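You operate a simulated robot arm through the tools that you are given. There is no shell and no other tool. Be economical: measure what you need, move in short steps, check, and stop when the job is done.

You run a simulated robot arm. Do the job below in one go: nothing can be reset, and whatever is moved stays where it is left.

Task
Slide the rolled leaflet into the post tube and plug it.
Fine: plug pushed home, tube left in its holder.

It is judged by the outcome, as a careful person would: the job done as asked, and still so three seconds after it is handed in. It fails if anything else is knocked over, pushed out of place, dropped, spilled or broken.

Robot
A 7-joint arm with a three-finger gripper, on a carriage that runs on a rail from [-12, -1203] to [13, 1277] (x, y) and turns from -123 to 209 degrees about z. Base frame: it is fixed where the carriage stands at the start and does not move with it; the origin is on the floor, on the carriage's upright axis, x ahead of it, y to its left, z up; the surface under the hand at the start is at about z = 860. Lengths are in mm, angles in degrees, forces in N, time in s.
With the tool pointing down near the work surface it reaches from about 220 to 740 mm from the robot's upright axis, wherever it stands. Its first joint turns from -115.0 to 115.0 degrees. Places, roughly: mouth of the post tube [400, 400, 1000]. Payload 2.69 kg.
The tool frame sits at the grasp point between the pads (the TCP): z along the fingers, y along the line on which they close. The tips reach 30 mm beyond it. The gripper opens to 128 mm. The gripper's body begins 117 mm behind the TCP.
Orientation is told as [roll, pitch, yaw] about the base's x, y, z axes, in that order, counted from this pose: with the fingers straight down and closing along the base's y, the tool's x points along the base's -x, its y along +y and its z along -z.

Tools
- The arm moves only by the tool send_rows. Its arguments are lists of equal length, an entry for each row: "translation": the shift along the tool's x, y, z in mm, a list of three; "dr": the turn, a rotation vector about the tool's x, y, z in degrees, a list of three; "hand": the finger opening in mm, from 0 to 128. In form: {"translation": [[dx, dy, dz], ...], "dr": [[rx, ry, rz], ...], "hand": [hand, ...]}. A call has 1 to 10 rows; each row is the pose to reach, as a shift and turn from the pose commanded when the call began, along the tool's axes at that moment. A row lasts 0.2 s, in which the tool goes at most 50 mm and 8.6 degrees; a call with a longer step from one row to the next is refused whole, and so is a gripper value outside its range. Where a pose cannot be reached the arm comes as near as it can. A force on the tool above 90 N (or 10 N above the force at the start of the call, whichever is more), or a blocked arm, ends the call early, and 0.2 s more pass. The fingers move at their own pace and stop on an object; they squeeze with about 21 N. The grip force told is the motor's: it shows also when the fingers shut on nothing. Time passes only in rows, and 0.2 s behind the last, so rows that repeat a pose let the fingers close. It gives the time, the measured TCP pose, the force on the tool (base axes), the opening and the grip force at its end, in the units of the frame above (readings bear some noise), with the torque about the TCP (base axes, N m) and any sound that the robot's microphone picked up.
- Cameras (640 x 400 px; columns grow to the right, rows downward): "scene" is now at [3.2, 192.5, 1714.3]; the picture's right is [0.24, -0.97, 0.00], its down [-0.82, -0.20, -0.54] and it looks along [0.52, 0.13, -0.84] (base axes); focal length 261 px, centre (320, 200). "wrist" rides on the gripper at [58, 54, -131] in the tool frame; the picture's right is [-0.68, 0.74, 0.00], its down [-0.62, -0.57, -0.55] and it looks along [-0.40, -0.37, 0.84] (tool axes); focal length 234 px, centre (320, 200). There is no depth. A picture from a camera that has moved, and an enlarged one, comes with that camera's place and axes in the base frame and with its lens. The place of the scene camera against the robot may be out by one fixed shift of up to 25 mm in any direction.
- get_image(camera): a new picture of that camera. No time passes.
- slide_trunk(by): slides the trunk up (or, below 0, down) by that many mm; the arm and the scene camera ride with it, the base frame stays. It gives what a move gives, with no picture.
- steer(legs): drives the robot by 1 to 6 legs, each [ahead, left, turn to the left] in mm, mm and degrees, along the robot's own axes; the way and the turn of a leg run together, so that a leg with both is an arc; at most 1500 mm and 180 degrees a leg. The arm and the cameras ride along, it lands a little off, and it stops where it bumps. It keeps to its track: a leg is cut to what the track allows. It gives what a move gives.
- turn_head(pan, tilt): turns the head with the scene camera to pan (to the left, within 155 degrees either way) and tilt (down, from -29 to 69), counted from straight ahead of the robot. It gives what a move gives.
- enlarge(camera, box): a new picture of the part [left, top, right, bottom] of that camera's present view, enlarged. No time passes.
- finish_job(): hands the job in; it is judged then, once.

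Work in short steps. Places have to be worked out from the pictures, the camera data and where the tool is seen: move nearer, look again, correct. Check each grasp and each placing, and mend what went wrong. You have 120 turns and 98 pictures in all, those below and enlarged ones among them. Open the gripper and draw the arm clear of the work before you hand the job in, unless the task says otherwise; then end with one line.

The tools are called after ">>>" by a JSON object that holds its "op" and its "data". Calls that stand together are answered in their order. send_rows: Moves the arm, as the interface text tells. Its arguments: {"type":"object","properties":{"translation":{"type":"array","items":{"type":"array","items":{"type":"number"}}},"dr":{"type":"array","items":{"type":"array","items":{"type":"number"}}},"hand":{"type":"array","items":{"type":"number"}}},"required":["translation","dr","hand"]} The other tools are called the same way: slide_trunk (by) slides the trunk up or down; steer (legs) drives the base; turn_head (pan, tilt) turns the head that bears the scene camera; get_image (camera) takes a picture; enlarge (camera, box) takes an enlarged picture of a part of a camera's view; finish_job () hands the job in.

At the start:

```text
time_s: 0.0
tcp_pos: [282.0, 336.1, 1278.5]
orientation: [0.0, -0.1, -0.1]
contact_force: [-0.2, -0.5, 0.4]
ft_torque: [-0.02, -0.01, 0.01]
gripper_width: 128.2
grip_force: 0.0
trunk travel left (down, up): [-875.0, 115.0]
robot x, y, heading: [-4.7, -2.3, -0.0]
head pan, tilt: [13.9, 57.3]
```

scene: 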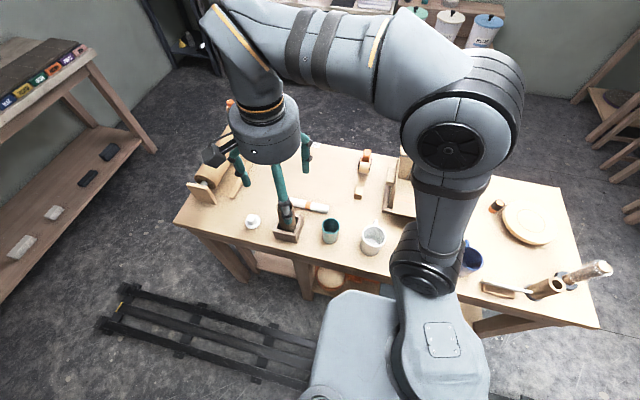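
wrist: 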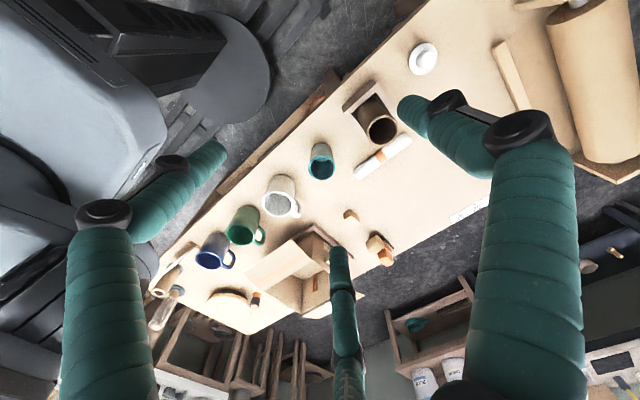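

The pictures show the tube in a wooden holder, a white round plug beside it, and the white rolled leaflet with an orange band. I take enlarged pictures to measure them.

>>> {"op": "enlarge", "data": {"camera": "wrist", "box": [320, 20, 480, 200]}}

>>> {"op": "enlarge", "data": {"camera": "scene", "box": [230, 170, 350, 270]}}

```text
2.22 times, centred on (400, 110) of wrist
camera zoom: at [223.7, 387.7, 1409.0], right [0.68, 0.74, 0.0], down [0.62, -0.57, 0.55], along [0.4, -0.37, -0.84], focal length 520 px, centre (142, 400)
```

zoom: 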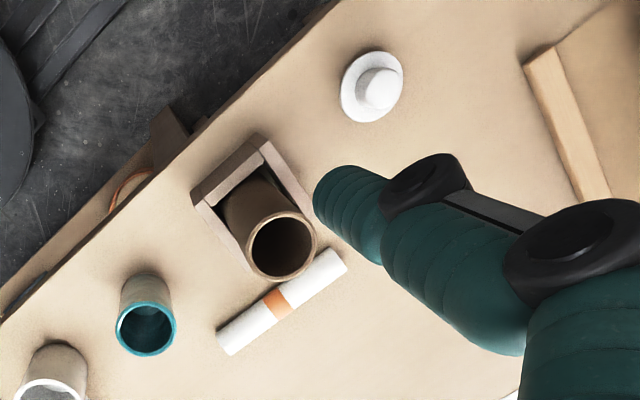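

```text
4.00 times, centred on (290, 220) of scene
camera zoom: at [3.2, 192.5, 1714.3], right [0.24, -0.97, 0.0], down [-0.82, -0.2, -0.54], along [0.52, 0.13, -0.84], focal length 1042 px, centre (440, 120)
```

zoom: 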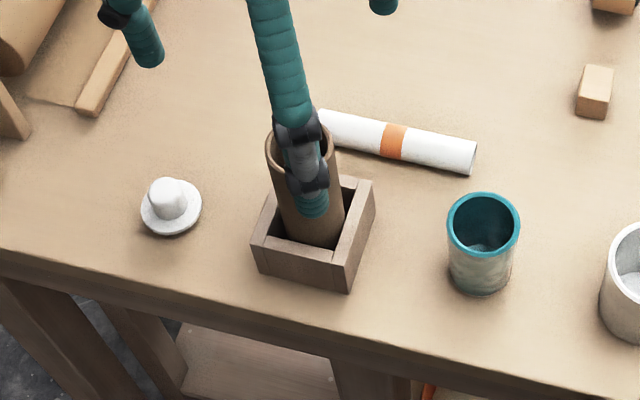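

From the wrist view I judge the plug at about [376, 526], the tube mouth at [386, 387] and the leaflet at x≈487, y 273–423. I move high over the plug to look closely at its shape.

>>> {"op": "send_rows", "data": {"translation": [[-16, 32, 30], [-32, 64, 60], [-48, 96, 90], [-64, 128, 120], [-80, 160, 150], [-94, 190, 178], [-94, 190, 178]], "dr": [[0, 0, 0], [0, 0, 0], [0, 0, 0], [0, 0, 0], [0, 0, 0], [0, 0, 0], [0, 0, 0]], "hand": [128, 128, 128, 128, 128, 128, 128]}}

>>> {"op": "get_image", "data": {"camera": "wrist"}}

>>> {"op": "get_image", "data": {"camera": "scene"}}

```text
time_s: 1.6
tcp_pos: [373.5, 523.5, 1102.6]
orientation: [0.0, 0.1, -0.1]
contact_force: [0.8, 0.0, -0.5]
ft_torque: [0.05, 0.0, 0.01]
gripper_width: 128.0
grip_force: 0.1
trunk travel left (down, up): [-875.0, 115.0]
robot x, y, heading: [-4.2, 3.6, -0.1]
head pan, tilt: [13.9, 57.3]
```

```text
93 pictures are left
camera wrist: at [315.8, 575.5, 1234.0], right [0.68, 0.74, 0.0], down [0.62, -0.57, 0.55], along [0.4, -0.37, -0.84], focal length 234 px, centre (320, 200)
```

wrist: 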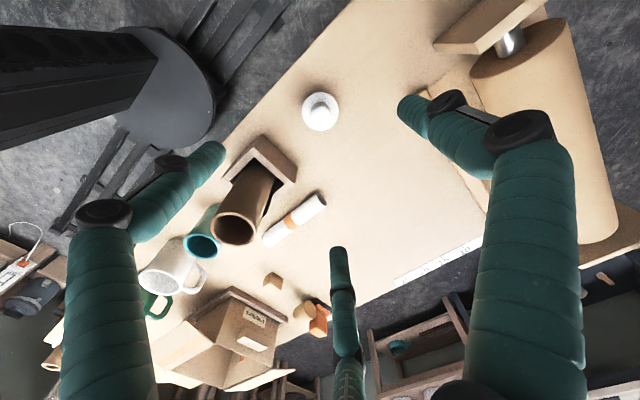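

```text
92 pictures are left
camera scene: at [2.8, 190.6, 1714.5], right [0.24, -0.97, 0.0], down [-0.82, -0.2, -0.54], along [0.52, 0.13, -0.84], focal length 261 px, centre (320, 200)
```

scene: 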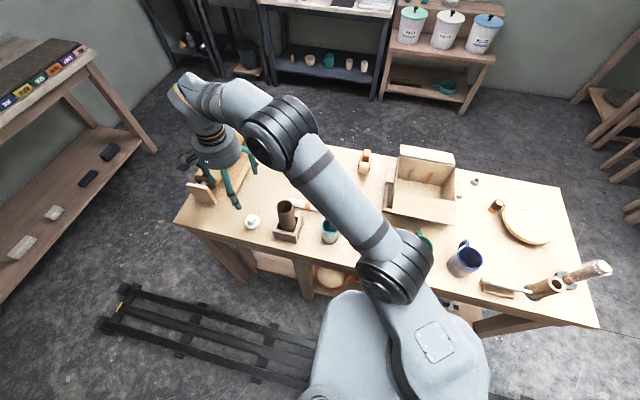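

The gripper seems to show more finger-like parts than I expected, so I look at it and the plug closer.

>>> {"op": "enlarge", "data": {"camera": "scene", "box": [160, 60, 320, 250]}}

>>> {"op": "enlarge", "data": {"camera": "wrist", "box": [200, 70, 360, 250]}}

```text
2.11 times, centred on (240, 155) of scene
camera zoom: at [2.8, 190.6, 1714.5], right [0.24, -0.97, 0.0], down [-0.82, -0.2, -0.54], along [0.52, 0.13, -0.84], focal length 549 px, centre (488, 295)
```

zoom: 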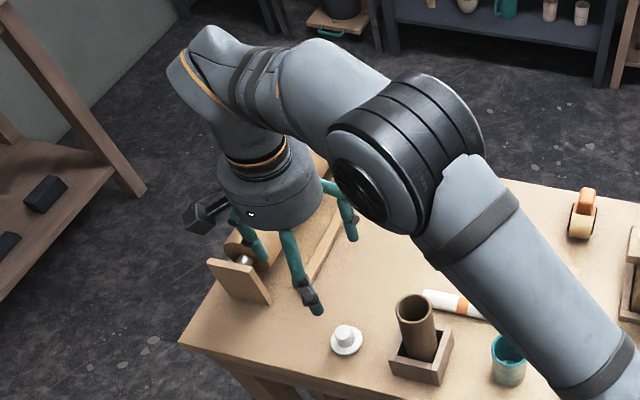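

```text
2.22 times, centred on (280, 160) of wrist
camera zoom: at [315.8, 575.5, 1234.0], right [0.68, 0.74, 0.0], down [0.62, -0.57, 0.55], along [0.4, -0.37, -0.84], focal length 520 px, centre (409, 289)
```

zoom: 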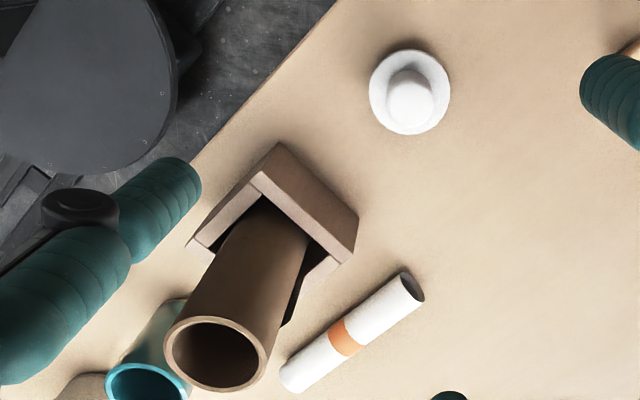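

The hand looks to have three fingers. I close it partway in the air to see how they move.

>>> {"op": "send_rows", "data": {"translation": [[0, 0, 0], [0, 0, 0], [0, 0, 0], [0, 0, 0], [0, 0, 0], [0, 0, 0], [0, 0, 0]], "dr": [[0, 0, 0], [0, 0, 0], [0, 0, 0], [0, 0, 0], [0, 0, 0], [0, 0, 0], [0, 0, 0]], "hand": [40, 40, 40, 40, 40, 40, 40]}}

>>> {"op": "get_image", "data": {"camera": "wrist"}}

```text
time_s: 3.2
tcp_pos: [373.3, 524.2, 1102.9]
orientation: [0.0, 0.0, 0.0]
contact_force: [0.5, -0.5, 0.0]
ft_torque: [-0.01, 0.03, 0.02]
gripper_width: 39.6
grip_force: 0.1
trunk travel left (down, up): [-875.0, 115.0]
robot x, y, heading: [3.0, 1.5, 0.0]
head pan, tilt: [13.9, 57.3]
```

```text
89 pictures are left
camera wrist: at [315.8, 576.6, 1233.3], right [0.68, 0.74, 0.0], down [0.62, -0.57, 0.55], along [0.4, -0.37, -0.84], focal length 234 px, centre (320, 200)
```

wrist: 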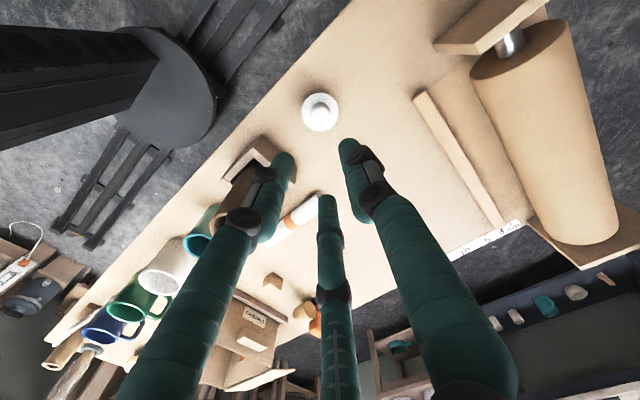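

The hand has three fingers closing radially about the TCP. I look closely at the plug to tell knob from insert.

>>> {"op": "enlarge", "data": {"camera": "scene", "box": [236, 205, 268, 235]}}

>>> {"op": "enlarge", "data": {"camera": "wrist", "box": [290, 85, 350, 140]}}

```text
13.33 times, centred on (252, 220) of scene
camera zoom: at [3.2, 192.5, 1714.3], right [0.24, -0.97, 0.0], down [-0.82, -0.2, -0.54], along [0.52, 0.13, -0.84], focal length 3475 px, centre (1227, -67)
```

zoom: 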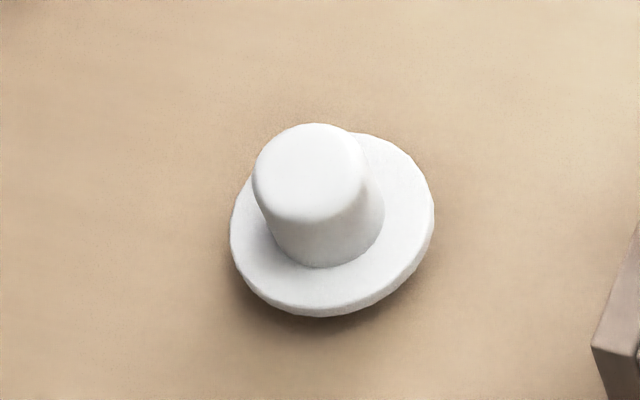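

```text
7.27 times, centred on (320, 112) of wrist
camera zoom: at [315.8, 576.6, 1233.3], right [0.68, 0.74, 0.0], down [0.62, -0.57, 0.55], along [0.4, -0.37, -0.84], focal length 1703 px, centre (320, 836)
```

zoom: 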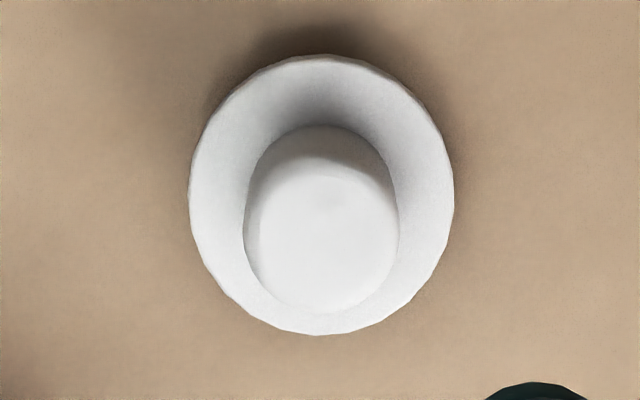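

The plug seems to stand on an insert with its knob up (flange about 15 mm above the table, knob ≈30 mm wide, too narrow for the ≈44 mm bore). Leaflet first: it lies along y at x≈486, y 270–421; I go over its near-right end and turn the hand 90° so that it closes across the roll.

>>> {"op": "send_rows", "data": {"translation": [[-11, -22, 0], [-22, -44, 0], [-33, -66, 0], [-44, -88, 0], [-55, -110, 0], [-66, -132, 0], [-77, -154, 0], [-88, -176, 0], [-99, -200, 0], [-107, -218, 0]], "dr": [[0, 0, 8], [0, 0, 16], [0, 0, 24], [0, 0, 32], [0, 0, 40], [0, 0, 48], [0, 0, 56], [0, 0, 64], [0, 0, 72], [0, 0, 80]], "hand": [110, 110, 110, 110, 110, 110, 110, 110, 110, 110]}}

>>> {"op": "send_rows", "data": {"translation": [[0, 0, 0], [0, 0, 0], [0, 0, 0]], "dr": [[0, 0, 5], [0, 0, 10], [0, 0, 10]], "hand": [110, 110, 110]}}

>>> {"op": "get_image", "data": {"camera": "wrist"}}

>>> {"op": "get_image", "data": {"camera": "scene"}}

```text
time_s: 5.4
tcp_pos: [482.7, 305.6, 1103.1]
orientation: [0.0, 0.1, -80.2]
contact_force: [0.0, 0.3, -0.8]
ft_torque: [0.02, 0.03, -0.02]
gripper_width: 109.8
grip_force: 0.0
trunk travel left (down, up): [-875.0, 115.0]
robot x, y, heading: [3.3, 0.8, -0.1]
head pan, tilt: [13.9, 57.3]
```

```text
time_s: 6.2
tcp_pos: [483.5, 307.8, 1100.8]
orientation: [0.0, 0.0, -90.2]
contact_force: [-0.5, 0.2, -0.1]
ft_torque: [-0.03, 0.01, 0.02]
gripper_width: 110.4
grip_force: 0.1
trunk travel left (down, up): [-875.0, 115.0]
robot x, y, heading: [1.2, -2.2, 0.4]
head pan, tilt: [13.9, 57.3]
```

```text
86 pictures are left
camera wrist: at [537.3, 364.1, 1231.8], right [0.74, -0.68, 0.0], down [-0.57, -0.62, 0.55], along [-0.37, -0.4, -0.84], focal length 234 px, centre (320, 200)
```

wrist: 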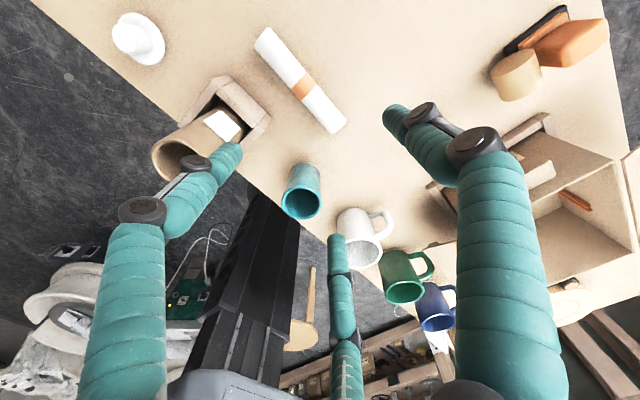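

```text
85 pictures are left
camera scene: at [3.3, 192.4, 1714.3], right [0.24, -0.97, 0.0], down [-0.82, -0.2, -0.54], along [0.52, 0.13, -0.84], focal length 261 px, centre (320, 200)
```

scene: 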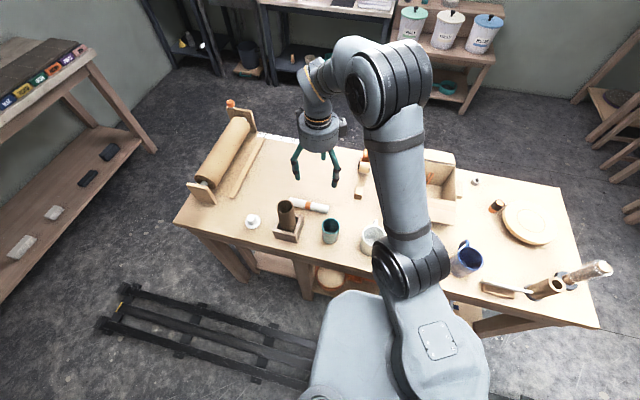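

The leaflet end reads x≈489, y≈272, so the TCP at [483, 307] suits. I descend to about z=945 and look again.

>>> {"op": "send_rows", "data": {"translation": [[0, 0, 40], [0, 0, 80], [0, 0, 120], [0, 0, 155], [0, 0, 155]], "dr": [[0, 0, 0], [0, 0, 0], [0, 0, 0], [0, 0, 0], [0, 0, 0]], "hand": [100, 100, 100, 100, 100]}}

>>> {"op": "get_image", "data": {"camera": "wrist"}}

>>> {"op": "enlarge", "data": {"camera": "scene", "box": [240, 100, 400, 260]}}

```text
time_s: 7.4
tcp_pos: [484.4, 305.1, 942.9]
orientation: [0.0, 0.0, -90.1]
contact_force: [-0.5, -0.5, 0.4]
ft_torque: [0.0, -0.01, 0.02]
gripper_width: 99.7
grip_force: 0.0
trunk travel left (down, up): [-875.0, 115.0]
robot x, y, heading: [-0.1, -0.5, 0.2]
head pan, tilt: [13.9, 57.3]
```

```text
84 pictures are left
camera wrist: at [538.1, 361.7, 1073.9], right [0.74, -0.68, 0.0], down [-0.57, -0.62, 0.55], along [-0.37, -0.4, -0.84], focal length 234 px, centre (320, 200)
```

wrist: 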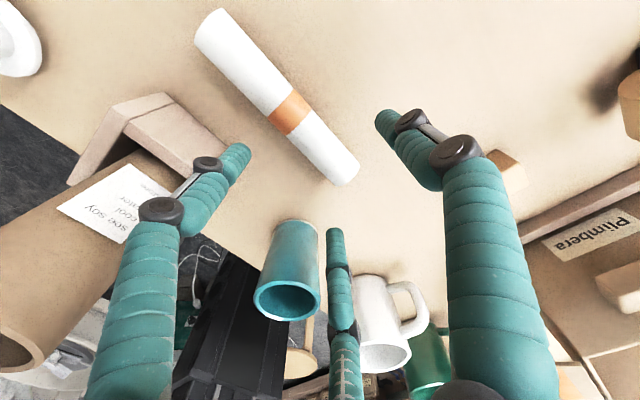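

```text
2.50 times, centred on (320, 180) of scene
camera zoom: at [2.5, 192.0, 1714.4], right [0.24, -0.97, 0.0], down [-0.82, -0.2, -0.54], along [0.52, 0.13, -0.84], focal length 652 px, centre (320, 250)
```

zoom: 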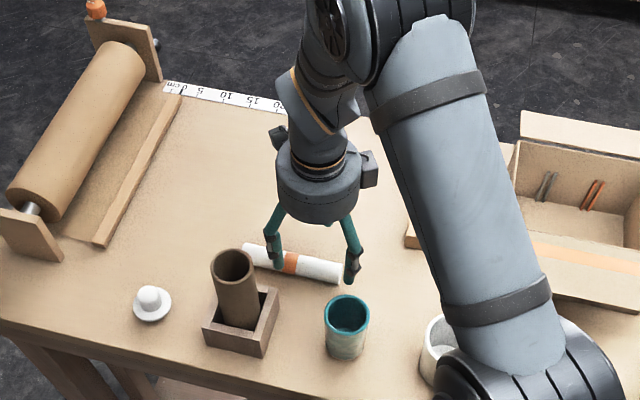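

The roll passes about 6 mm to the single finger's side of the TCP, its end 34 mm off, as planned. I lower to z≈893.

>>> {"op": "send_rows", "data": {"translation": [[0, 0, 20], [0, 0, 40], [0, 0, 49], [0, 0, 49]], "dr": [[0, 0, 0], [0, 0, 0], [0, 0, 0], [0, 0, 0]], "hand": [100, 100, 100, 100]}}

>>> {"op": "get_image", "data": {"camera": "wrist"}}

```text
time_s: 8.4
tcp_pos: [484.5, 305.8, 895.8]
orientation: [0.1, 0.2, -90.1]
contact_force: [0.6, -0.3, -0.3]
ft_torque: [0.04, 0.05, 0.02]
gripper_width: 99.8
grip_force: 0.0
trunk travel left (down, up): [-875.0, 115.0]
robot x, y, heading: [-1.9, 2.1, -0.1]
head pan, tilt: [13.9, 57.3]
```

```text
82 pictures are left
camera wrist: at [537.5, 363.6, 1026.4], right [0.74, -0.68, 0.0], down [-0.57, -0.62, 0.55], along [-0.37, -0.4, -0.84], focal length 234 px, centre (320, 200)
```

wrist: 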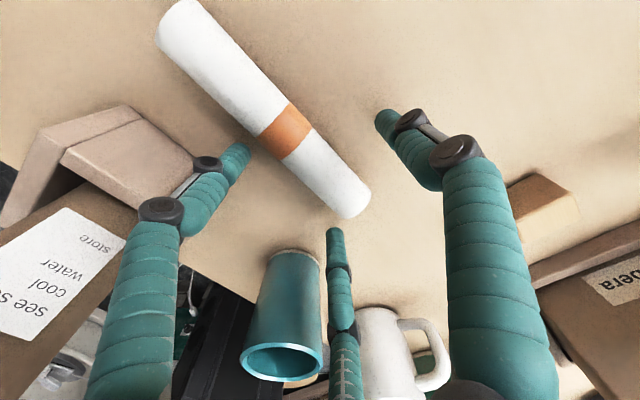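

The fingertips straddle the roll freely. I lower 3 mm more and close on it.

>>> {"op": "send_rows", "data": {"translation": [[0, 0, 3], [0, 0, 3], [0, 0, 3], [0, 0, 3], [0, 0, 3], [0, 0, 3], [0, 0, 3], [0, 0, 3]], "dr": [[0, 0, 0], [0, 0, 0], [0, 0, 0], [0, 0, 0], [0, 0, 0], [0, 0, 0], [0, 0, 0], [0, 0, 0]], "hand": [100, 60, 45, 30, 20, 20, 20, 20]}}

>>> {"op": "get_image", "data": {"camera": "wrist"}}

```text
time_s: 10.2
tcp_pos: [483.9, 307.5, 893.1]
orientation: [0.0, 0.1, -90.1]
contact_force: [-0.4, 0.0, 0.4]
ft_torque: [-0.02, 0.02, -0.02]
gripper_width: 43.9
grip_force: 21.0
trunk travel left (down, up): [-875.0, 115.0]
robot x, y, heading: [0.6, -1.3, 0.1]
head pan, tilt: [13.9, 57.3]
```

```text
81 pictures are left
camera wrist: at [537.4, 363.8, 1023.6], right [0.74, -0.68, 0.0], down [-0.57, -0.62, 0.55], along [-0.37, -0.4, -0.84], focal length 234 px, centre (320, 200)
```

wrist: 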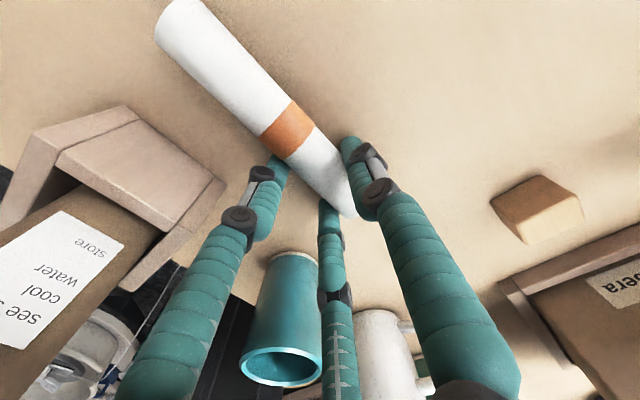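

The roll is gripped by three fingers (width 44, force 21). I lift it straight up.

>>> {"op": "send_rows", "data": {"translation": [[0, 0, -10], [0, 0, -30], [0, 0, -65], [0, 0, -105], [0, 0, -150], [0, 0, -195], [0, 0, -240], [0, 0, -285], [0, 0, -320], [0, 0, -320]], "dr": [[0, 0, 0], [0, 0, 0], [0, 0, 0], [0, 0, 0], [0, 0, 0], [0, 0, 0], [0, 0, 0], [0, 0, 0], [0, 0, 0], [0, 0, 0]], "hand": [20, 20, 20, 20, 20, 20, 20, 20, 20, 20]}}

>>> {"op": "get_image", "data": {"camera": "wrist"}}

>>> {"op": "enlarge", "data": {"camera": "scene", "box": [200, 60, 440, 260]}}

```text
time_s: 12.4
tcp_pos: [483.0, 308.9, 1212.7]
orientation: [-0.1, -0.1, -89.9]
contact_force: [0.6, 0.6, 0.0]
ft_torque: [-0.04, -0.01, 0.04]
gripper_width: 39.2
grip_force: 20.5
trunk travel left (down, up): [-875.0, 115.0]
robot x, y, heading: [-2.9, -0.1, -0.1]
head pan, tilt: [13.9, 57.3]
```

```text
80 pictures are left
camera wrist: at [537.4, 365.7, 1343.7], right [0.74, -0.68, 0.0], down [-0.57, -0.62, 0.55], along [-0.37, -0.4, -0.84], focal length 234 px, centre (320, 200)
```

wrist: 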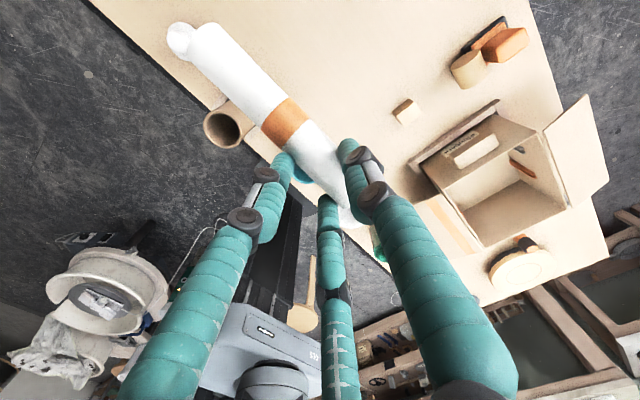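

```text
2.00 times, centred on (320, 160) of scene
camera zoom: at [3.5, 192.8, 1714.3], right [0.24, -0.97, 0.0], down [-0.82, -0.2, -0.54], along [0.52, 0.13, -0.84], focal length 521 px, centre (320, 280)
```

zoom: 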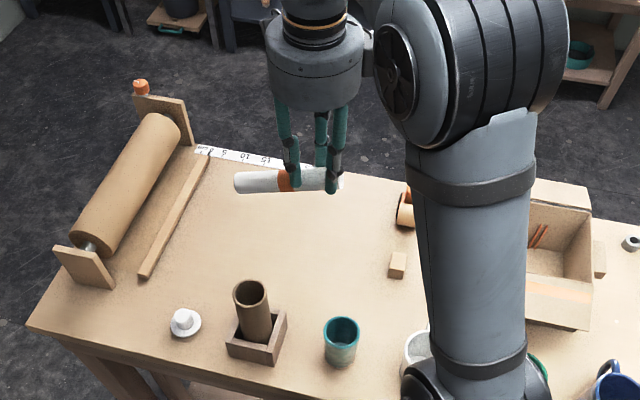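

The roll is held firmly, its tail towards +y. I turn the hand back so that the tail points to the robot, shifting towards the tube high above it.

>>> {"op": "send_rows", "data": {"translation": [[8, -8, -4], [16, -16, -8], [24, -25, -12], [32, -33, -16], [40, -42, -20], [48, -50, -24], [56, -60, -28], [64, -68, -32], [72, -76, -36], [78, -83, -40]], "dr": [[0, 0, -8], [0, 0, -16], [0, 0, -24], [0, 0, -32], [0, 0, -40], [0, 0, -48], [0, 0, -56], [0, 0, -64], [0, 0, -72], [0, 0, -80]], "hand": [20, 20, 20, 20, 20, 20, 20, 20, 20, 20]}}

>>> {"op": "send_rows", "data": {"translation": [[0, 0, 0], [0, 0, 0], [0, 0, 0]], "dr": [[0, 0, -5], [0, 0, -10], [0, 0, -10]], "hand": [20, 20, 20]}}

```text
time_s: 14.6
tcp_pos: [398.7, 385.2, 1252.2]
orientation: [-0.1, 0.0, -9.8]
contact_force: [0.1, -0.6, -1.3]
ft_torque: [0.0, -0.04, 0.03]
gripper_width: 38.7
grip_force: 20.4
trunk travel left (down, up): [-875.0, 115.0]
robot x, y, heading: [1.3, -1.0, 0.1]
head pan, tilt: [13.9, 57.3]
```

```text
time_s: 15.4
tcp_pos: [399.9, 385.6, 1253.0]
orientation: [0.0, 0.0, 0.0]
contact_force: [0.5, 1.2, -0.5]
ft_torque: [0.03, 0.01, 0.01]
gripper_width: 38.8
grip_force: 20.9
trunk travel left (down, up): [-875.0, 115.0]
robot x, y, heading: [0.6, 0.5, -0.0]
head pan, tilt: [13.9, 57.3]
```

Now I tip the hand from down to forward (about tool y by −90°), leaving the TCP in place, and watch the pose.

>>> {"op": "send_rows", "data": {"translation": [[0, 0, 0], [0, 0, 0], [0, 0, 0], [0, 0, 0], [0, 0, 0], [0, 0, 0]], "dr": [[0, -8, 0], [0, -16, 0], [0, -24, 0], [0, -32, 0], [0, -40, 0], [0, -40, 0]], "hand": [20, 20, 20, 20, 20, 20]}}

>>> {"op": "get_image", "data": {"camera": "scene"}}

```text
time_s: 16.8
tcp_pos: [400.5, 385.2, 1251.9]
orientation: [0.1, -40.0, -0.1]
contact_force: [-0.1, 0.2, 0.1]
ft_torque: [0.03, 0.0, 0.0]
gripper_width: 38.8
grip_force: 21.2
trunk travel left (down, up): [-875.0, 115.0]
robot x, y, heading: [0.8, -1.9, 0.1]
head pan, tilt: [13.9, 57.3]
```

```text
78 pictures are left
camera scene: at [3.9, 192.1, 1714.3], right [0.24, -0.97, 0.0], down [-0.82, -0.2, -0.54], along [0.52, 0.13, -0.84], focal length 261 px, centre (320, 200)
```

scene: 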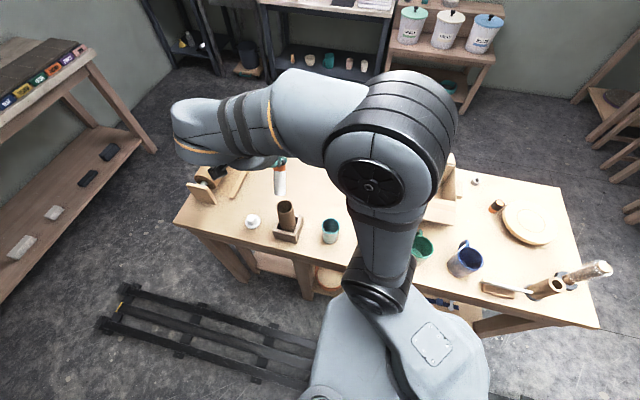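

The pitch goes well. I continue to −90°.

>>> {"op": "send_rows", "data": {"translation": [[0, 0, 0], [0, 0, 0], [0, 0, 0], [0, 0, 0], [0, 0, 0], [0, 0, 0], [0, 0, 0]], "dr": [[0, -8, 0], [0, -16, 0], [0, -24, 0], [0, -32, 0], [0, -40, 0], [0, -48, 0], [0, -50, 0]], "hand": [20, 20, 20, 20, 20, 20, 20]}}

>>> {"op": "get_image", "data": {"camera": "scene"}}

>>> {"op": "get_image", "data": {"camera": "wrist"}}

```text
time_s: 18.4
tcp_pos: [399.8, 385.2, 1253.9]
orientation: [114.7, -89.9, -114.7]
contact_force: [-0.2, 0.5, -0.4]
ft_torque: [0.01, 0.03, 0.0]
gripper_width: 38.4
grip_force: 20.6
trunk travel left (down, up): [-875.0, 115.0]
robot x, y, heading: [1.8, -2.0, -0.1]
head pan, tilt: [13.9, 57.3]
```

```text
77 pictures are left
camera scene: at [3.4, 192.0, 1714.4], right [0.24, -0.97, 0.0], down [-0.82, -0.2, -0.54], along [0.52, 0.13, -0.84], focal length 261 px, centre (320, 200)
```

scene: 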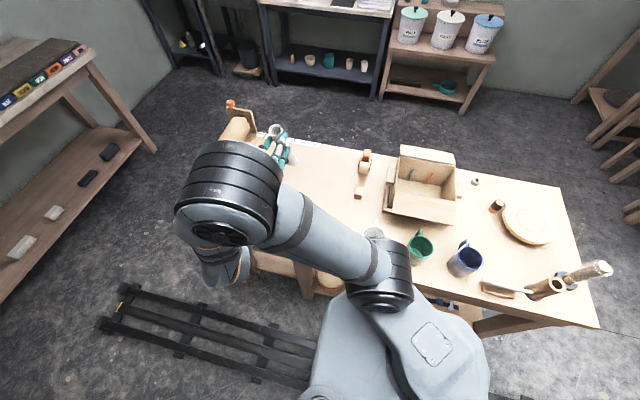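

```text
76 pictures are left
camera wrist: at [269.3, 437.1, 1195.1], right [0.0, 0.73, 0.68], down [-0.55, -0.57, 0.61], along [0.84, -0.37, 0.4], focal length 234 px, centre (320, 200)
```

wrist: 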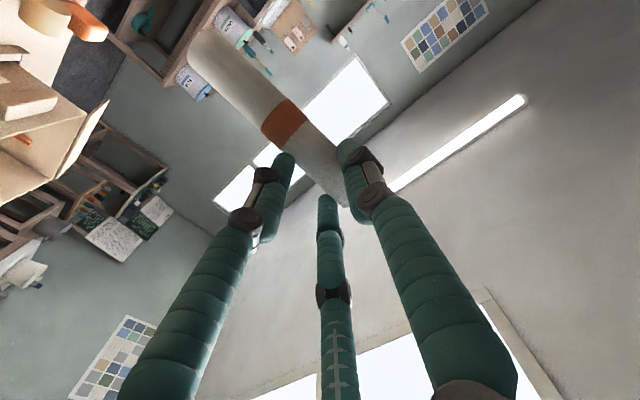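

The leaflet hangs vertically, but the elbow hides the tube from the scene camera and the wrist camera looks up. I turn the hand about the vertical to point along +y, so that the arm stays right of the line of sight.

>>> {"op": "send_rows", "data": {"translation": [[0, 0, 0], [0, 0, 0], [0, 0, 0], [0, 0, 0], [0, 0, 0], [0, 0, 0], [0, 0, 0], [0, 0, 0], [0, 0, 0], [0, 0, 0]], "dr": [[-8, 0, 0], [-16, 0, 0], [-24, 0, 0], [-32, 0, 0], [-40, 0, 0], [-48, 0, 0], [-56, 0, 0], [-64, 0, 0], [-72, 0, 0], [-80, 0, 0]], "hand": [20, 20, 20, 20, 20, 20, 20, 20, 20, 20]}}

>>> {"op": "get_image", "data": {"camera": "scene"}}

```text
time_s: 20.6
tcp_pos: [263.7, 413.6, 1374.0]
orientation: [0.6, -87.3, 73.1]
contact_force: [-0.2, 0.0, 0.1]
ft_torque: [0.02, 0.02, 0.04]
gripper_width: 38.0
grip_force: 21.2
out of reach, approached as far as the arm can: row 6, 7, 8, 9, 10
trunk travel left (down, up): [-875.0, 115.0]
robot x, y, heading: [3.7, -5.5, 0.2]
head pan, tilt: [13.9, 57.3]
```

```text
75 pictures are left
camera scene: at [4.2, 190.2, 1714.5], right [0.24, -0.97, 0.0], down [-0.82, -0.2, -0.54], along [0.52, 0.13, -0.84], focal length 261 px, centre (320, 200)
```

scene: 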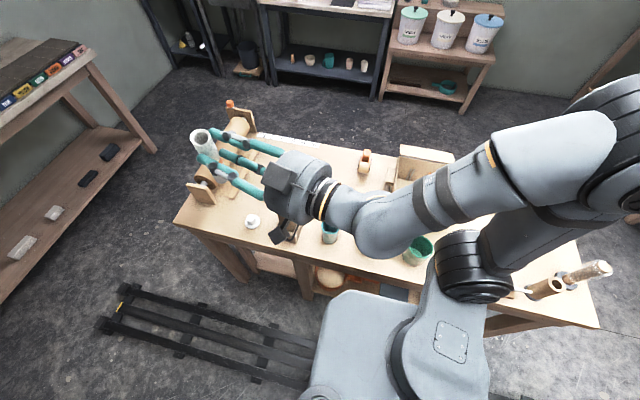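

The arm couldn't hold that pose from here. I drive the carriage 250 mm to the right for more room, then re-command.

>>> {"op": "steer", "data": {"legs": [[0, -250, 0]]}}

>>> {"op": "get_image", "data": {"camera": "scene"}}

```text
time_s: 22.4
tcp_pos: [261.1, 166.8, 1373.8]
orientation: [0.2, -87.2, 73.4]
contact_force: [0.3, -0.7, -0.2]
ft_torque: [0.0, 0.0, 0.01]
gripper_width: 37.9
grip_force: 20.6
trunk travel left (down, up): [-875.0, 115.0]
robot x, y, heading: [-3.9, -247.5, -0.1]
head pan, tilt: [13.9, 57.3]
```

```text
74 pictures are left
camera scene: at [1.1, -55.9, 1714.3], right [0.24, -0.97, 0.0], down [-0.82, -0.2, -0.54], along [0.52, 0.13, -0.84], focal length 261 px, centre (320, 200)
```

scene: 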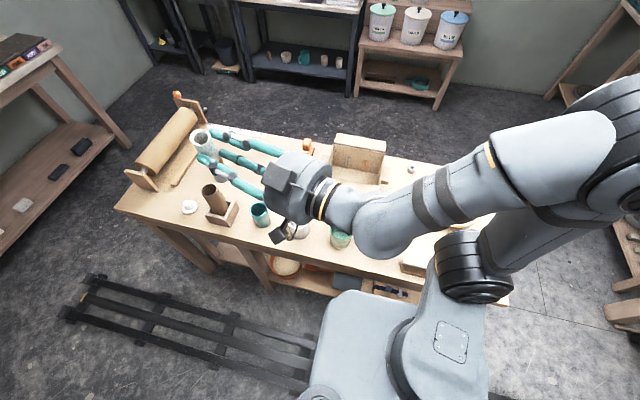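

The hand is nearly level, pointing at azimuth 73°. I move it toward a spot about 60 mm above the tube mouth and level it.

>>> {"op": "send_rows", "data": {"translation": [[20, -6, 29], [40, -11, 58], [60, -17, 88], [80, -23, 117], [101, -28, 146], [122, -34, 175], [143, -40, 205], [163, -45, 234], [163, -45, 234]], "dr": [[0, -0.4, 0], [0, -0.8, 0], [0, -1.2, 0], [0, -1.6, 0], [0, -2, 0], [0, -2.4, 0], [0, -2.8, 0], [0, -2.8, 0], [0, -2.8, 0]], "hand": [20, 20, 20, 20, 20, 20, 20, 20, 20]}}

>>> {"op": "get_image", "data": {"camera": "scene"}}

```text
time_s: 24.4
tcp_pos: [204.7, 305.4, 1305.9]
orientation: [120.4, -89.8, -46.9]
contact_force: [-0.2, -1.5, 1.0]
ft_torque: [-0.14, 0.02, 0.18]
gripper_width: 37.4
grip_force: 20.5
out of reach, approached as far as the arm can: row 1, 2, 3, 4, 5, 6, 7, 8, 9
trunk travel left (down, up): [-875.0, 115.0]
robot x, y, heading: [-3.8, -249.9, 0.2]
head pan, tilt: [13.9, 57.3]
```

```text
73 pictures are left
camera scene: at [5.5, -66.7, 1715.5], right [0.24, -0.97, -0.01], down [-0.82, -0.2, -0.54], along [0.52, 0.13, -0.84], focal length 261 px, centre (320, 200)
```

scene: 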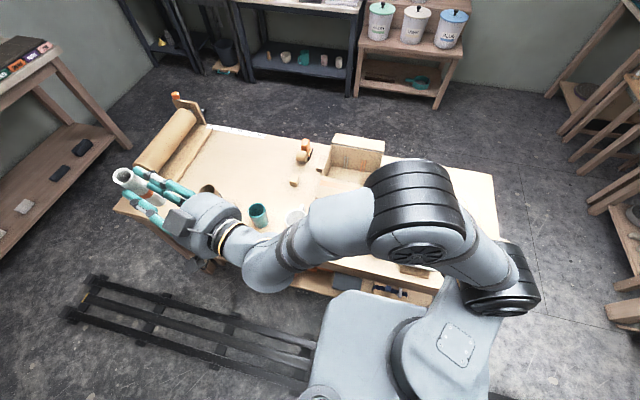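

That pose family hits a joint limit. I turn the hand back towards azimuth 40°, which the arm managed before, staying where it is.

>>> {"op": "send_rows", "data": {"translation": [[0, 0, 0], [0, 0, 0], [0, 0, 0], [0, 0, 0], [0, 0, 0], [0, 0, 0]], "dr": [[8, 0, 0], [16, 0, 0], [24, 0, 0], [32, 0, 0], [38, 0, 0], [38, 0, 0]], "hand": [20, 20, 20, 20, 20, 20]}}

>>> {"op": "get_image", "data": {"camera": "scene"}}

```text
time_s: 25.8
tcp_pos: [205.6, 312.4, 1305.5]
orientation: [55.6, -89.8, -20.2]
contact_force: [-0.2, 0.0, 0.6]
ft_torque: [-0.02, 0.0, 0.02]
gripper_width: 20.1
grip_force: 0.1
trunk travel left (down, up): [-875.0, 115.0]
robot x, y, heading: [-1.4, -245.7, -0.0]
head pan, tilt: [13.9, 57.3]
```

```text
72 pictures are left
camera scene: at [1.8, -56.9, 1714.5], right [0.24, -0.97, 0.0], down [-0.82, -0.2, -0.54], along [0.52, 0.13, -0.84], focal length 261 px, centre (320, 200)
```

scene: 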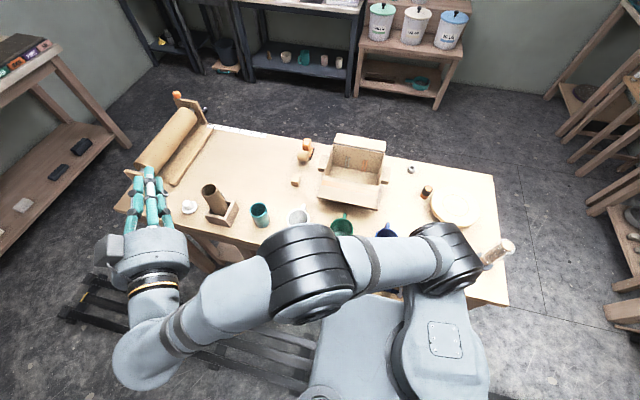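

The leaflet slipped from the hand (opening now 20 with no grip). I look for where it fell.

>>> {"op": "enlarge", "data": {"camera": "scene", "box": [40, 150, 240, 350]}}

>>> {"op": "get_image", "data": {"camera": "wrist"}}

```text
2.00 times, centred on (140, 250) of scene
camera zoom: at [1.8, -56.9, 1714.5], right [0.24, -0.97, 0.0], down [-0.82, -0.2, -0.54], along [0.52, 0.13, -0.84], focal length 521 px, centre (680, 100)
```

zoom: 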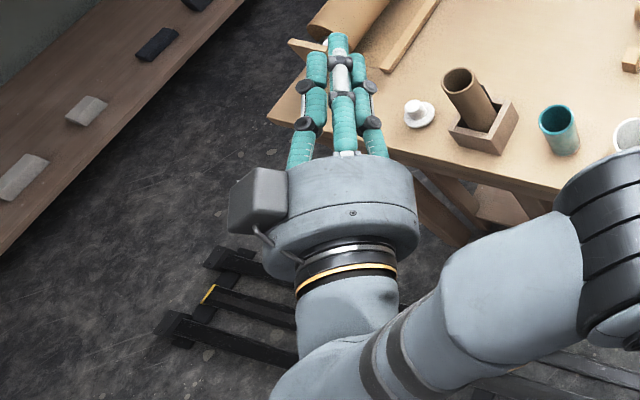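

```text
70 pictures are left
camera wrist: at [67.5, 278.5, 1248.2], right [-0.43, 0.6, 0.68], down [-0.12, -0.78, 0.62], along [0.9, 0.18, 0.4], focal length 234 px, centre (320, 200)
```

wrist: 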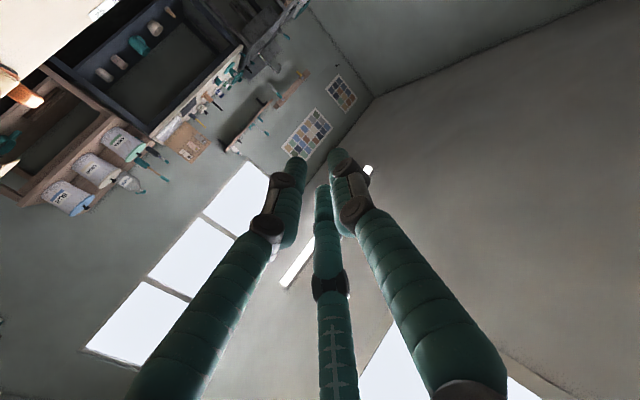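

Not visible yet; the arm hides part of the view. I bring the hand back to pointing down and up out of the way.

>>> {"op": "send_rows", "data": {"translation": [[0, 0, 0], [0, 0, 0], [0, 0, 0], [0, 0, 0], [0, 0, 0], [0, 0, 0], [0, 0, 0], [0, 0, 0], [0, 0, 0], [0, 0, 0]], "dr": [[0, 8, 0], [0, 16, 0], [0, 24, 0], [0, 32, 0], [0, 40, 0], [0, 48, 0], [0, 56, 0], [0, 64, 0], [0, 72, 0], [0, 80, 0]], "hand": [20, 20, 20, 20, 20, 20, 20, 20, 20, 20]}}

>>> {"op": "get_image", "data": {"camera": "scene"}}

>>> {"op": "get_image", "data": {"camera": "wrist"}}

```text
time_s: 28.0
tcp_pos: [200.9, 315.6, 1305.3]
orientation: [0.0, -9.8, 35.7]
contact_force: [-0.3, 0.6, 1.2]
ft_torque: [-0.03, -0.05, 0.04]
gripper_width: 19.8
grip_force: 0.2
trunk travel left (down, up): [-875.0, 115.0]
robot x, y, heading: [-1.6, -249.6, -0.1]
head pan, tilt: [13.9, 57.3]
```

```text
69 pictures are left
camera scene: at [0.6, -53.1, 1714.0], right [0.24, -0.97, 0.0], down [-0.82, -0.2, -0.54], along [0.53, 0.13, -0.84], focal length 261 px, centre (320, 200)
```

scene: 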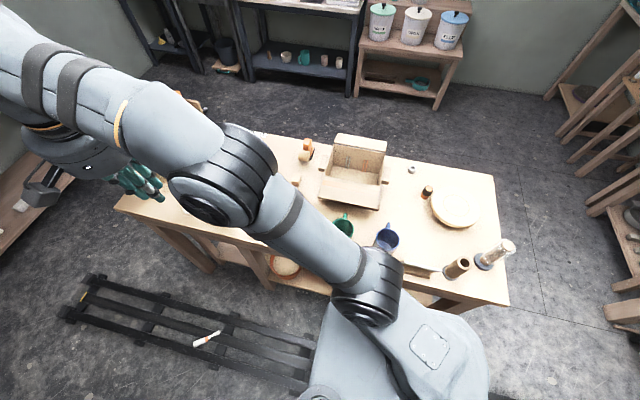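

```text
68 pictures are left
camera wrist: at [105.6, 311.6, 1424.5], right [0.11, 0.99, 0.11], down [0.75, -0.16, 0.65], along [0.66, 0.01, -0.76], focal length 234 px, centre (320, 200)
```

wrist: 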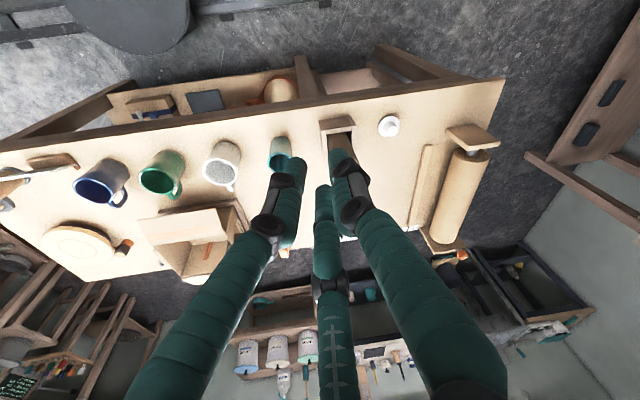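

The leaflet lies on the rail at the left of the carriage, within sight. I zoom in to locate it.

>>> {"op": "enlarge", "data": {"camera": "scene", "box": [150, 290, 270, 390]}}

```text
4.00 times, centred on (210, 340) of scene
camera zoom: at [0.6, -53.1, 1714.0], right [0.24, -0.97, 0.0], down [-0.82, -0.2, -0.54], along [0.53, 0.13, -0.84], focal length 1042 px, centre (760, -360)
```

zoom: 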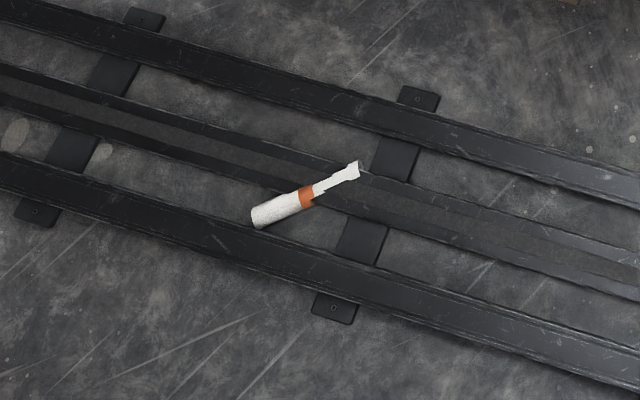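

The leaflet lies across the rail near [-15, 618], axis at about −51°, within reach if the robot turns to face along the rail and the trunk goes down. First I swing the arm ahead of the robot, high up.

>>> {"op": "send_rows", "data": {"translation": [[12, -41, -2], [24, -82, -4], [36, -124, -6], [48, -165, -8], [60, -206, -10], [71, -247, -12], [83, -288, -14], [95, -330, -16], [107, -371, -18], [119, -412, -20]], "dr": [[0, 0, 0], [0, 0, 0], [0, 0, 0], [0, 0, 0], [0, 0, 0], [0, 0, 0], [0, 0, 0], [0, 0, 0], [0, 0, 0], [0, 0, 0]], "hand": [60, 60, 60, 60, 60, 60, 60, 60, 60, 60]}}

>>> {"op": "send_rows", "data": {"translation": [[12, -41, -2], [24, -82, -4], [36, -124, -6], [47, -164, -9], [47, -164, -9]], "dr": [[0, 2, 7], [0, 4, 14], [0, 6, 21], [0, 8, 28], [0, 10, 35]], "hand": [60, 60, 60, 60, 60]}}

>>> {"op": "get_image", "data": {"camera": "scene"}}

```text
time_s: 30.2
tcp_pos: [348.3, -94.0, 1306.3]
orientation: [0.1, -10.1, 35.6]
contact_force: [-0.3, -2.0, 0.4]
ft_torque: [0.05, 0.01, 0.02]
gripper_width: 60.0
grip_force: 0.0
trunk travel left (down, up): [-875.0, 115.0]
robot x, y, heading: [-2.2, -248.4, -0.2]
head pan, tilt: [13.9, 57.3]
```

```text
time_s: 31.4
tcp_pos: [401.5, -251.1, 1305.8]
orientation: [2.7, 1.2, 0.7]
contact_force: [-0.5, 0.1, -0.5]
ft_torque: [-0.02, 0.01, -0.01]
gripper_width: 59.9
grip_force: 0.0
trunk travel left (down, up): [-875.0, 115.0]
robot x, y, heading: [-3.8, -248.3, -0.1]
head pan, tilt: [13.9, 57.3]
```

```text
66 pictures are left
camera scene: at [1.5, -53.4, 1714.0], right [0.24, -0.97, 0.0], down [-0.82, -0.2, -0.54], along [0.52, 0.13, -0.84], focal length 261 px, centre (320, 200)
```

scene: 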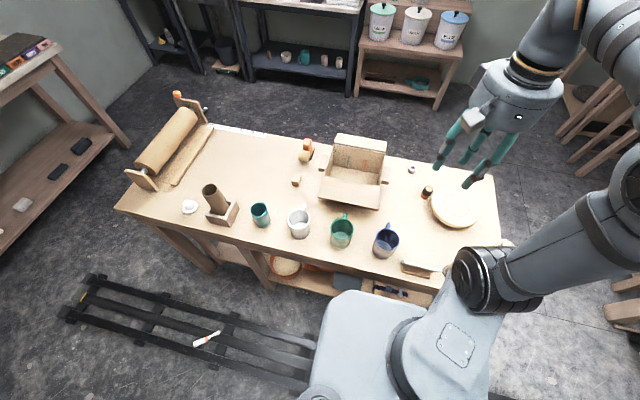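

The view is clear and everything stands undisturbed. I turn the robot to face along the rail towards the leaflet and look there.

>>> {"op": "steer", "data": {"legs": [[0, 0, 90]]}}

>>> {"op": "turn_head", "data": {"pan": 0, "tilt": 57}}

>>> {"op": "get_image", "data": {"camera": "scene"}}

```text
time_s: 35.6
tcp_pos: [3.8, 156.7, 1304.3]
orientation: [2.9, 1.2, 90.2]
contact_force: [0.7, 0.2, -0.6]
ft_torque: [-0.03, 0.02, -0.03]
gripper_width: 60.0
grip_force: 0.0
trunk travel left (down, up): [-875.0, 115.0]
robot x, y, heading: [-0.3, -247.5, 89.6]
head pan, tilt: [13.9, 57.3]
```

```text
time_s: 36.4
tcp_pos: [3.5, 156.4, 1306.2]
orientation: [2.8, 1.2, 90.3]
contact_force: [0.2, 0.4, -0.5]
ft_torque: [-0.02, -0.01, -0.01]
gripper_width: 59.9
grip_force: 0.0
trunk travel left (down, up): [-875.0, 115.0]
robot x, y, heading: [-2.0, -246.6, 89.4]
head pan, tilt: [0.0, 57.0]
```

```text
65 pictures are left
camera scene: at [-175.6, -229.7, 1714.7], right [1.0, -0.01, 0.0], down [-0.01, -0.84, -0.54], along [0.0, 0.54, -0.84], focal length 261 px, centre (320, 200)
```

scene: 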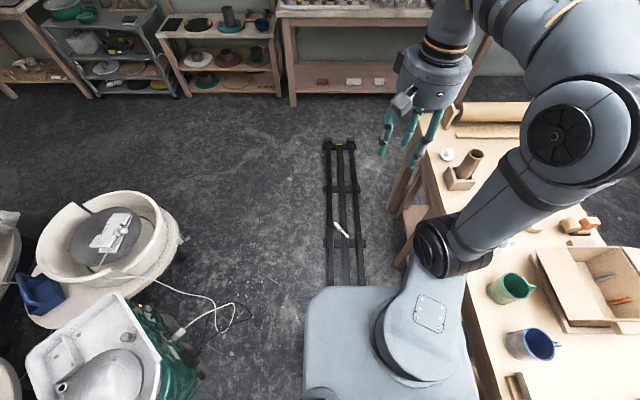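

The elbow leans out over the table side, which would hit when the trunk goes down. I extend the hand forward along the rail to straighten the arm and see whether the elbow comes in.

>>> {"op": "send_rows", "data": {"translation": [[-40, 0, 20], [-80, 0, 40], [-120, 0, 60], [-160, 0, 80], [-200, 0, 100], [-240, 0, 120], [-270, 0, 130], [-270, 0, 130]], "dr": [[0, 0, 0], [0, 0, 0], [0, 0, 0], [0, 0, 0], [0, 0, 0], [0, 0, 0], [0, 0, 0], [0, 0, 0]], "hand": [60, 60, 60, 60, 60, 60, 60, 60]}}

>>> {"op": "get_image", "data": {"camera": "scene"}}

```text
time_s: 38.2
tcp_pos: [-4.5, 422.2, 1168.9]
orientation: [2.8, 1.3, 90.5]
contact_force: [0.4, 0.1, -0.2]
ft_torque: [0.02, -0.01, 0.02]
gripper_width: 59.8
grip_force: 0.1
trunk travel left (down, up): [-875.0, 115.0]
robot x, y, heading: [-0.2, -252.4, 89.4]
head pan, tilt: [0.0, 57.0]
```

```text
64 pictures are left
camera scene: at [-175.4, -231.0, 1714.7], right [1.0, -0.01, 0.0], down [-0.01, -0.84, -0.55], along [0.0, 0.55, -0.84], focal length 261 px, centre (320, 200)
```

scene: 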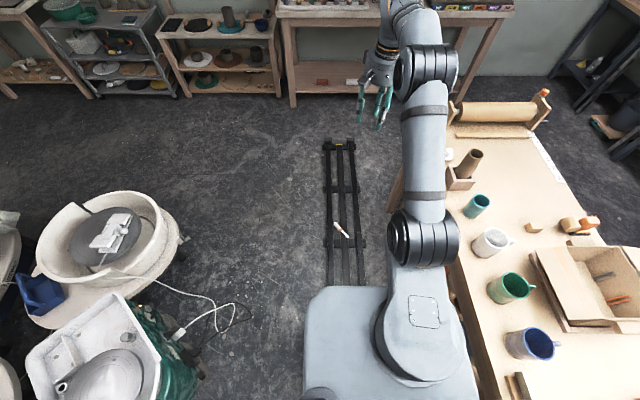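

The arm now lies nearly in one plane along the rail, clear of the table. I drive forward 215 mm so that the hand comes over the leaflet.

>>> {"op": "steer", "data": {"legs": [[215, 0, 0]]}}

>>> {"op": "get_image", "data": {"camera": "wrist"}}

>>> {"op": "get_image", "data": {"camera": "scene"}}

```text
time_s: 39.9
tcp_pos: [-2.1, 638.0, 1169.5]
orientation: [2.8, 1.2, 90.3]
contact_force: [0.1, -0.6, -0.3]
ft_torque: [-0.03, 0.01, 0.02]
gripper_width: 60.4
grip_force: 0.1
trunk travel left (down, up): [-875.0, 115.0]
robot x, y, heading: [2.4, -35.2, 89.6]
head pan, tilt: [0.0, 57.0]
```

```text
63 pictures are left
camera wrist: at [-48.4, 580.4, 1303.6], right [-0.74, 0.67, 0.02], down [0.59, 0.63, 0.51], along [0.33, 0.39, -0.86], focal length 234 px, centre (320, 200)
```

wrist: 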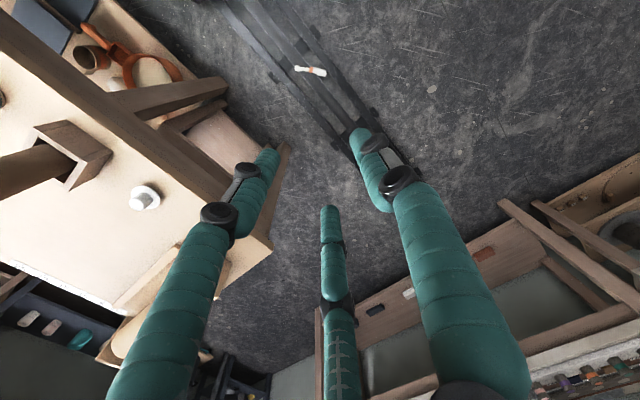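

```text
62 pictures are left
camera scene: at [-173.4, -14.4, 1714.7], right [1.0, -0.01, 0.0], down [-0.01, -0.84, -0.54], along [0.01, 0.54, -0.84], focal length 261 px, centre (320, 200)
```

scene: 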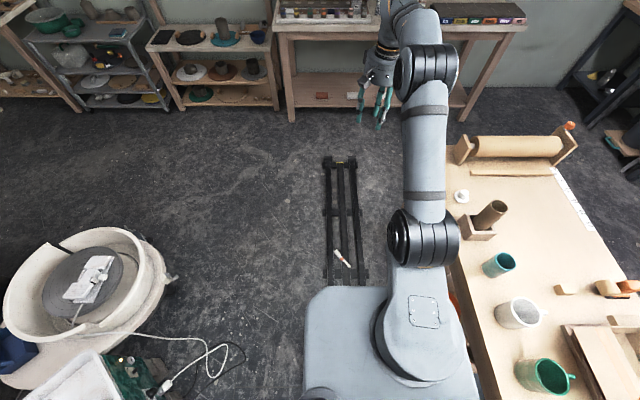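

Both views put the leaflet centre at about [-11, 600] on the floor. The arm plane is at x≈0, clear of the table, so I lower the trunk 500 mm and look.

>>> {"op": "slide_trunk", "data": {"by": -500}}

>>> {"op": "get_image", "data": {"camera": "wrist"}}

>>> {"op": "get_image", "data": {"camera": "scene"}}

```text
refused: -500 is not a number from -400 to 400
```

```text
61 pictures are left
camera wrist: at [-48.4, 580.4, 1303.6], right [-0.74, 0.67, 0.02], down [0.59, 0.63, 0.51], along [0.33, 0.39, -0.86], focal length 234 px, centre (320, 200)
```

wrist: 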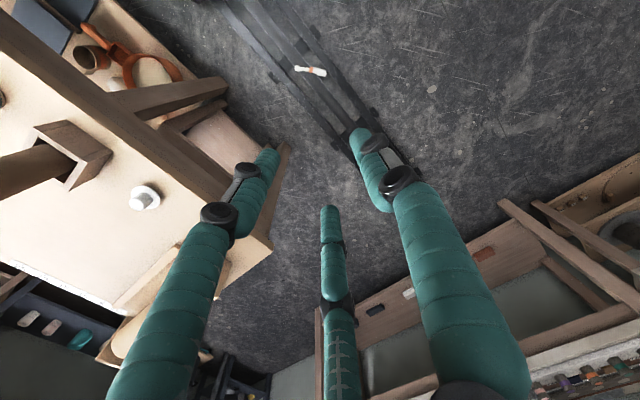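

```text
60 pictures are left
camera scene: at [-173.4, -14.4, 1714.7], right [1.0, -0.01, 0.0], down [-0.01, -0.84, -0.54], along [0.01, 0.54, -0.84], focal length 261 px, centre (320, 200)
```

scene: 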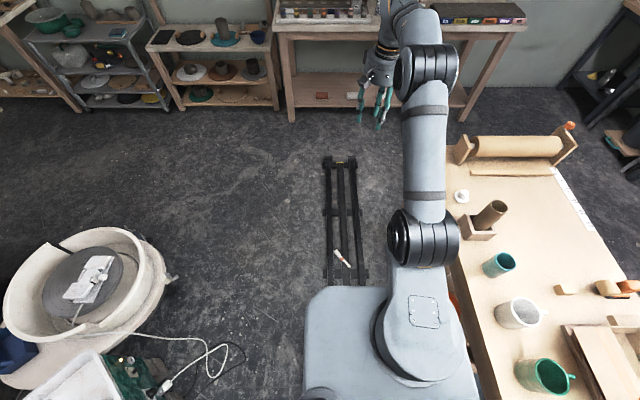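

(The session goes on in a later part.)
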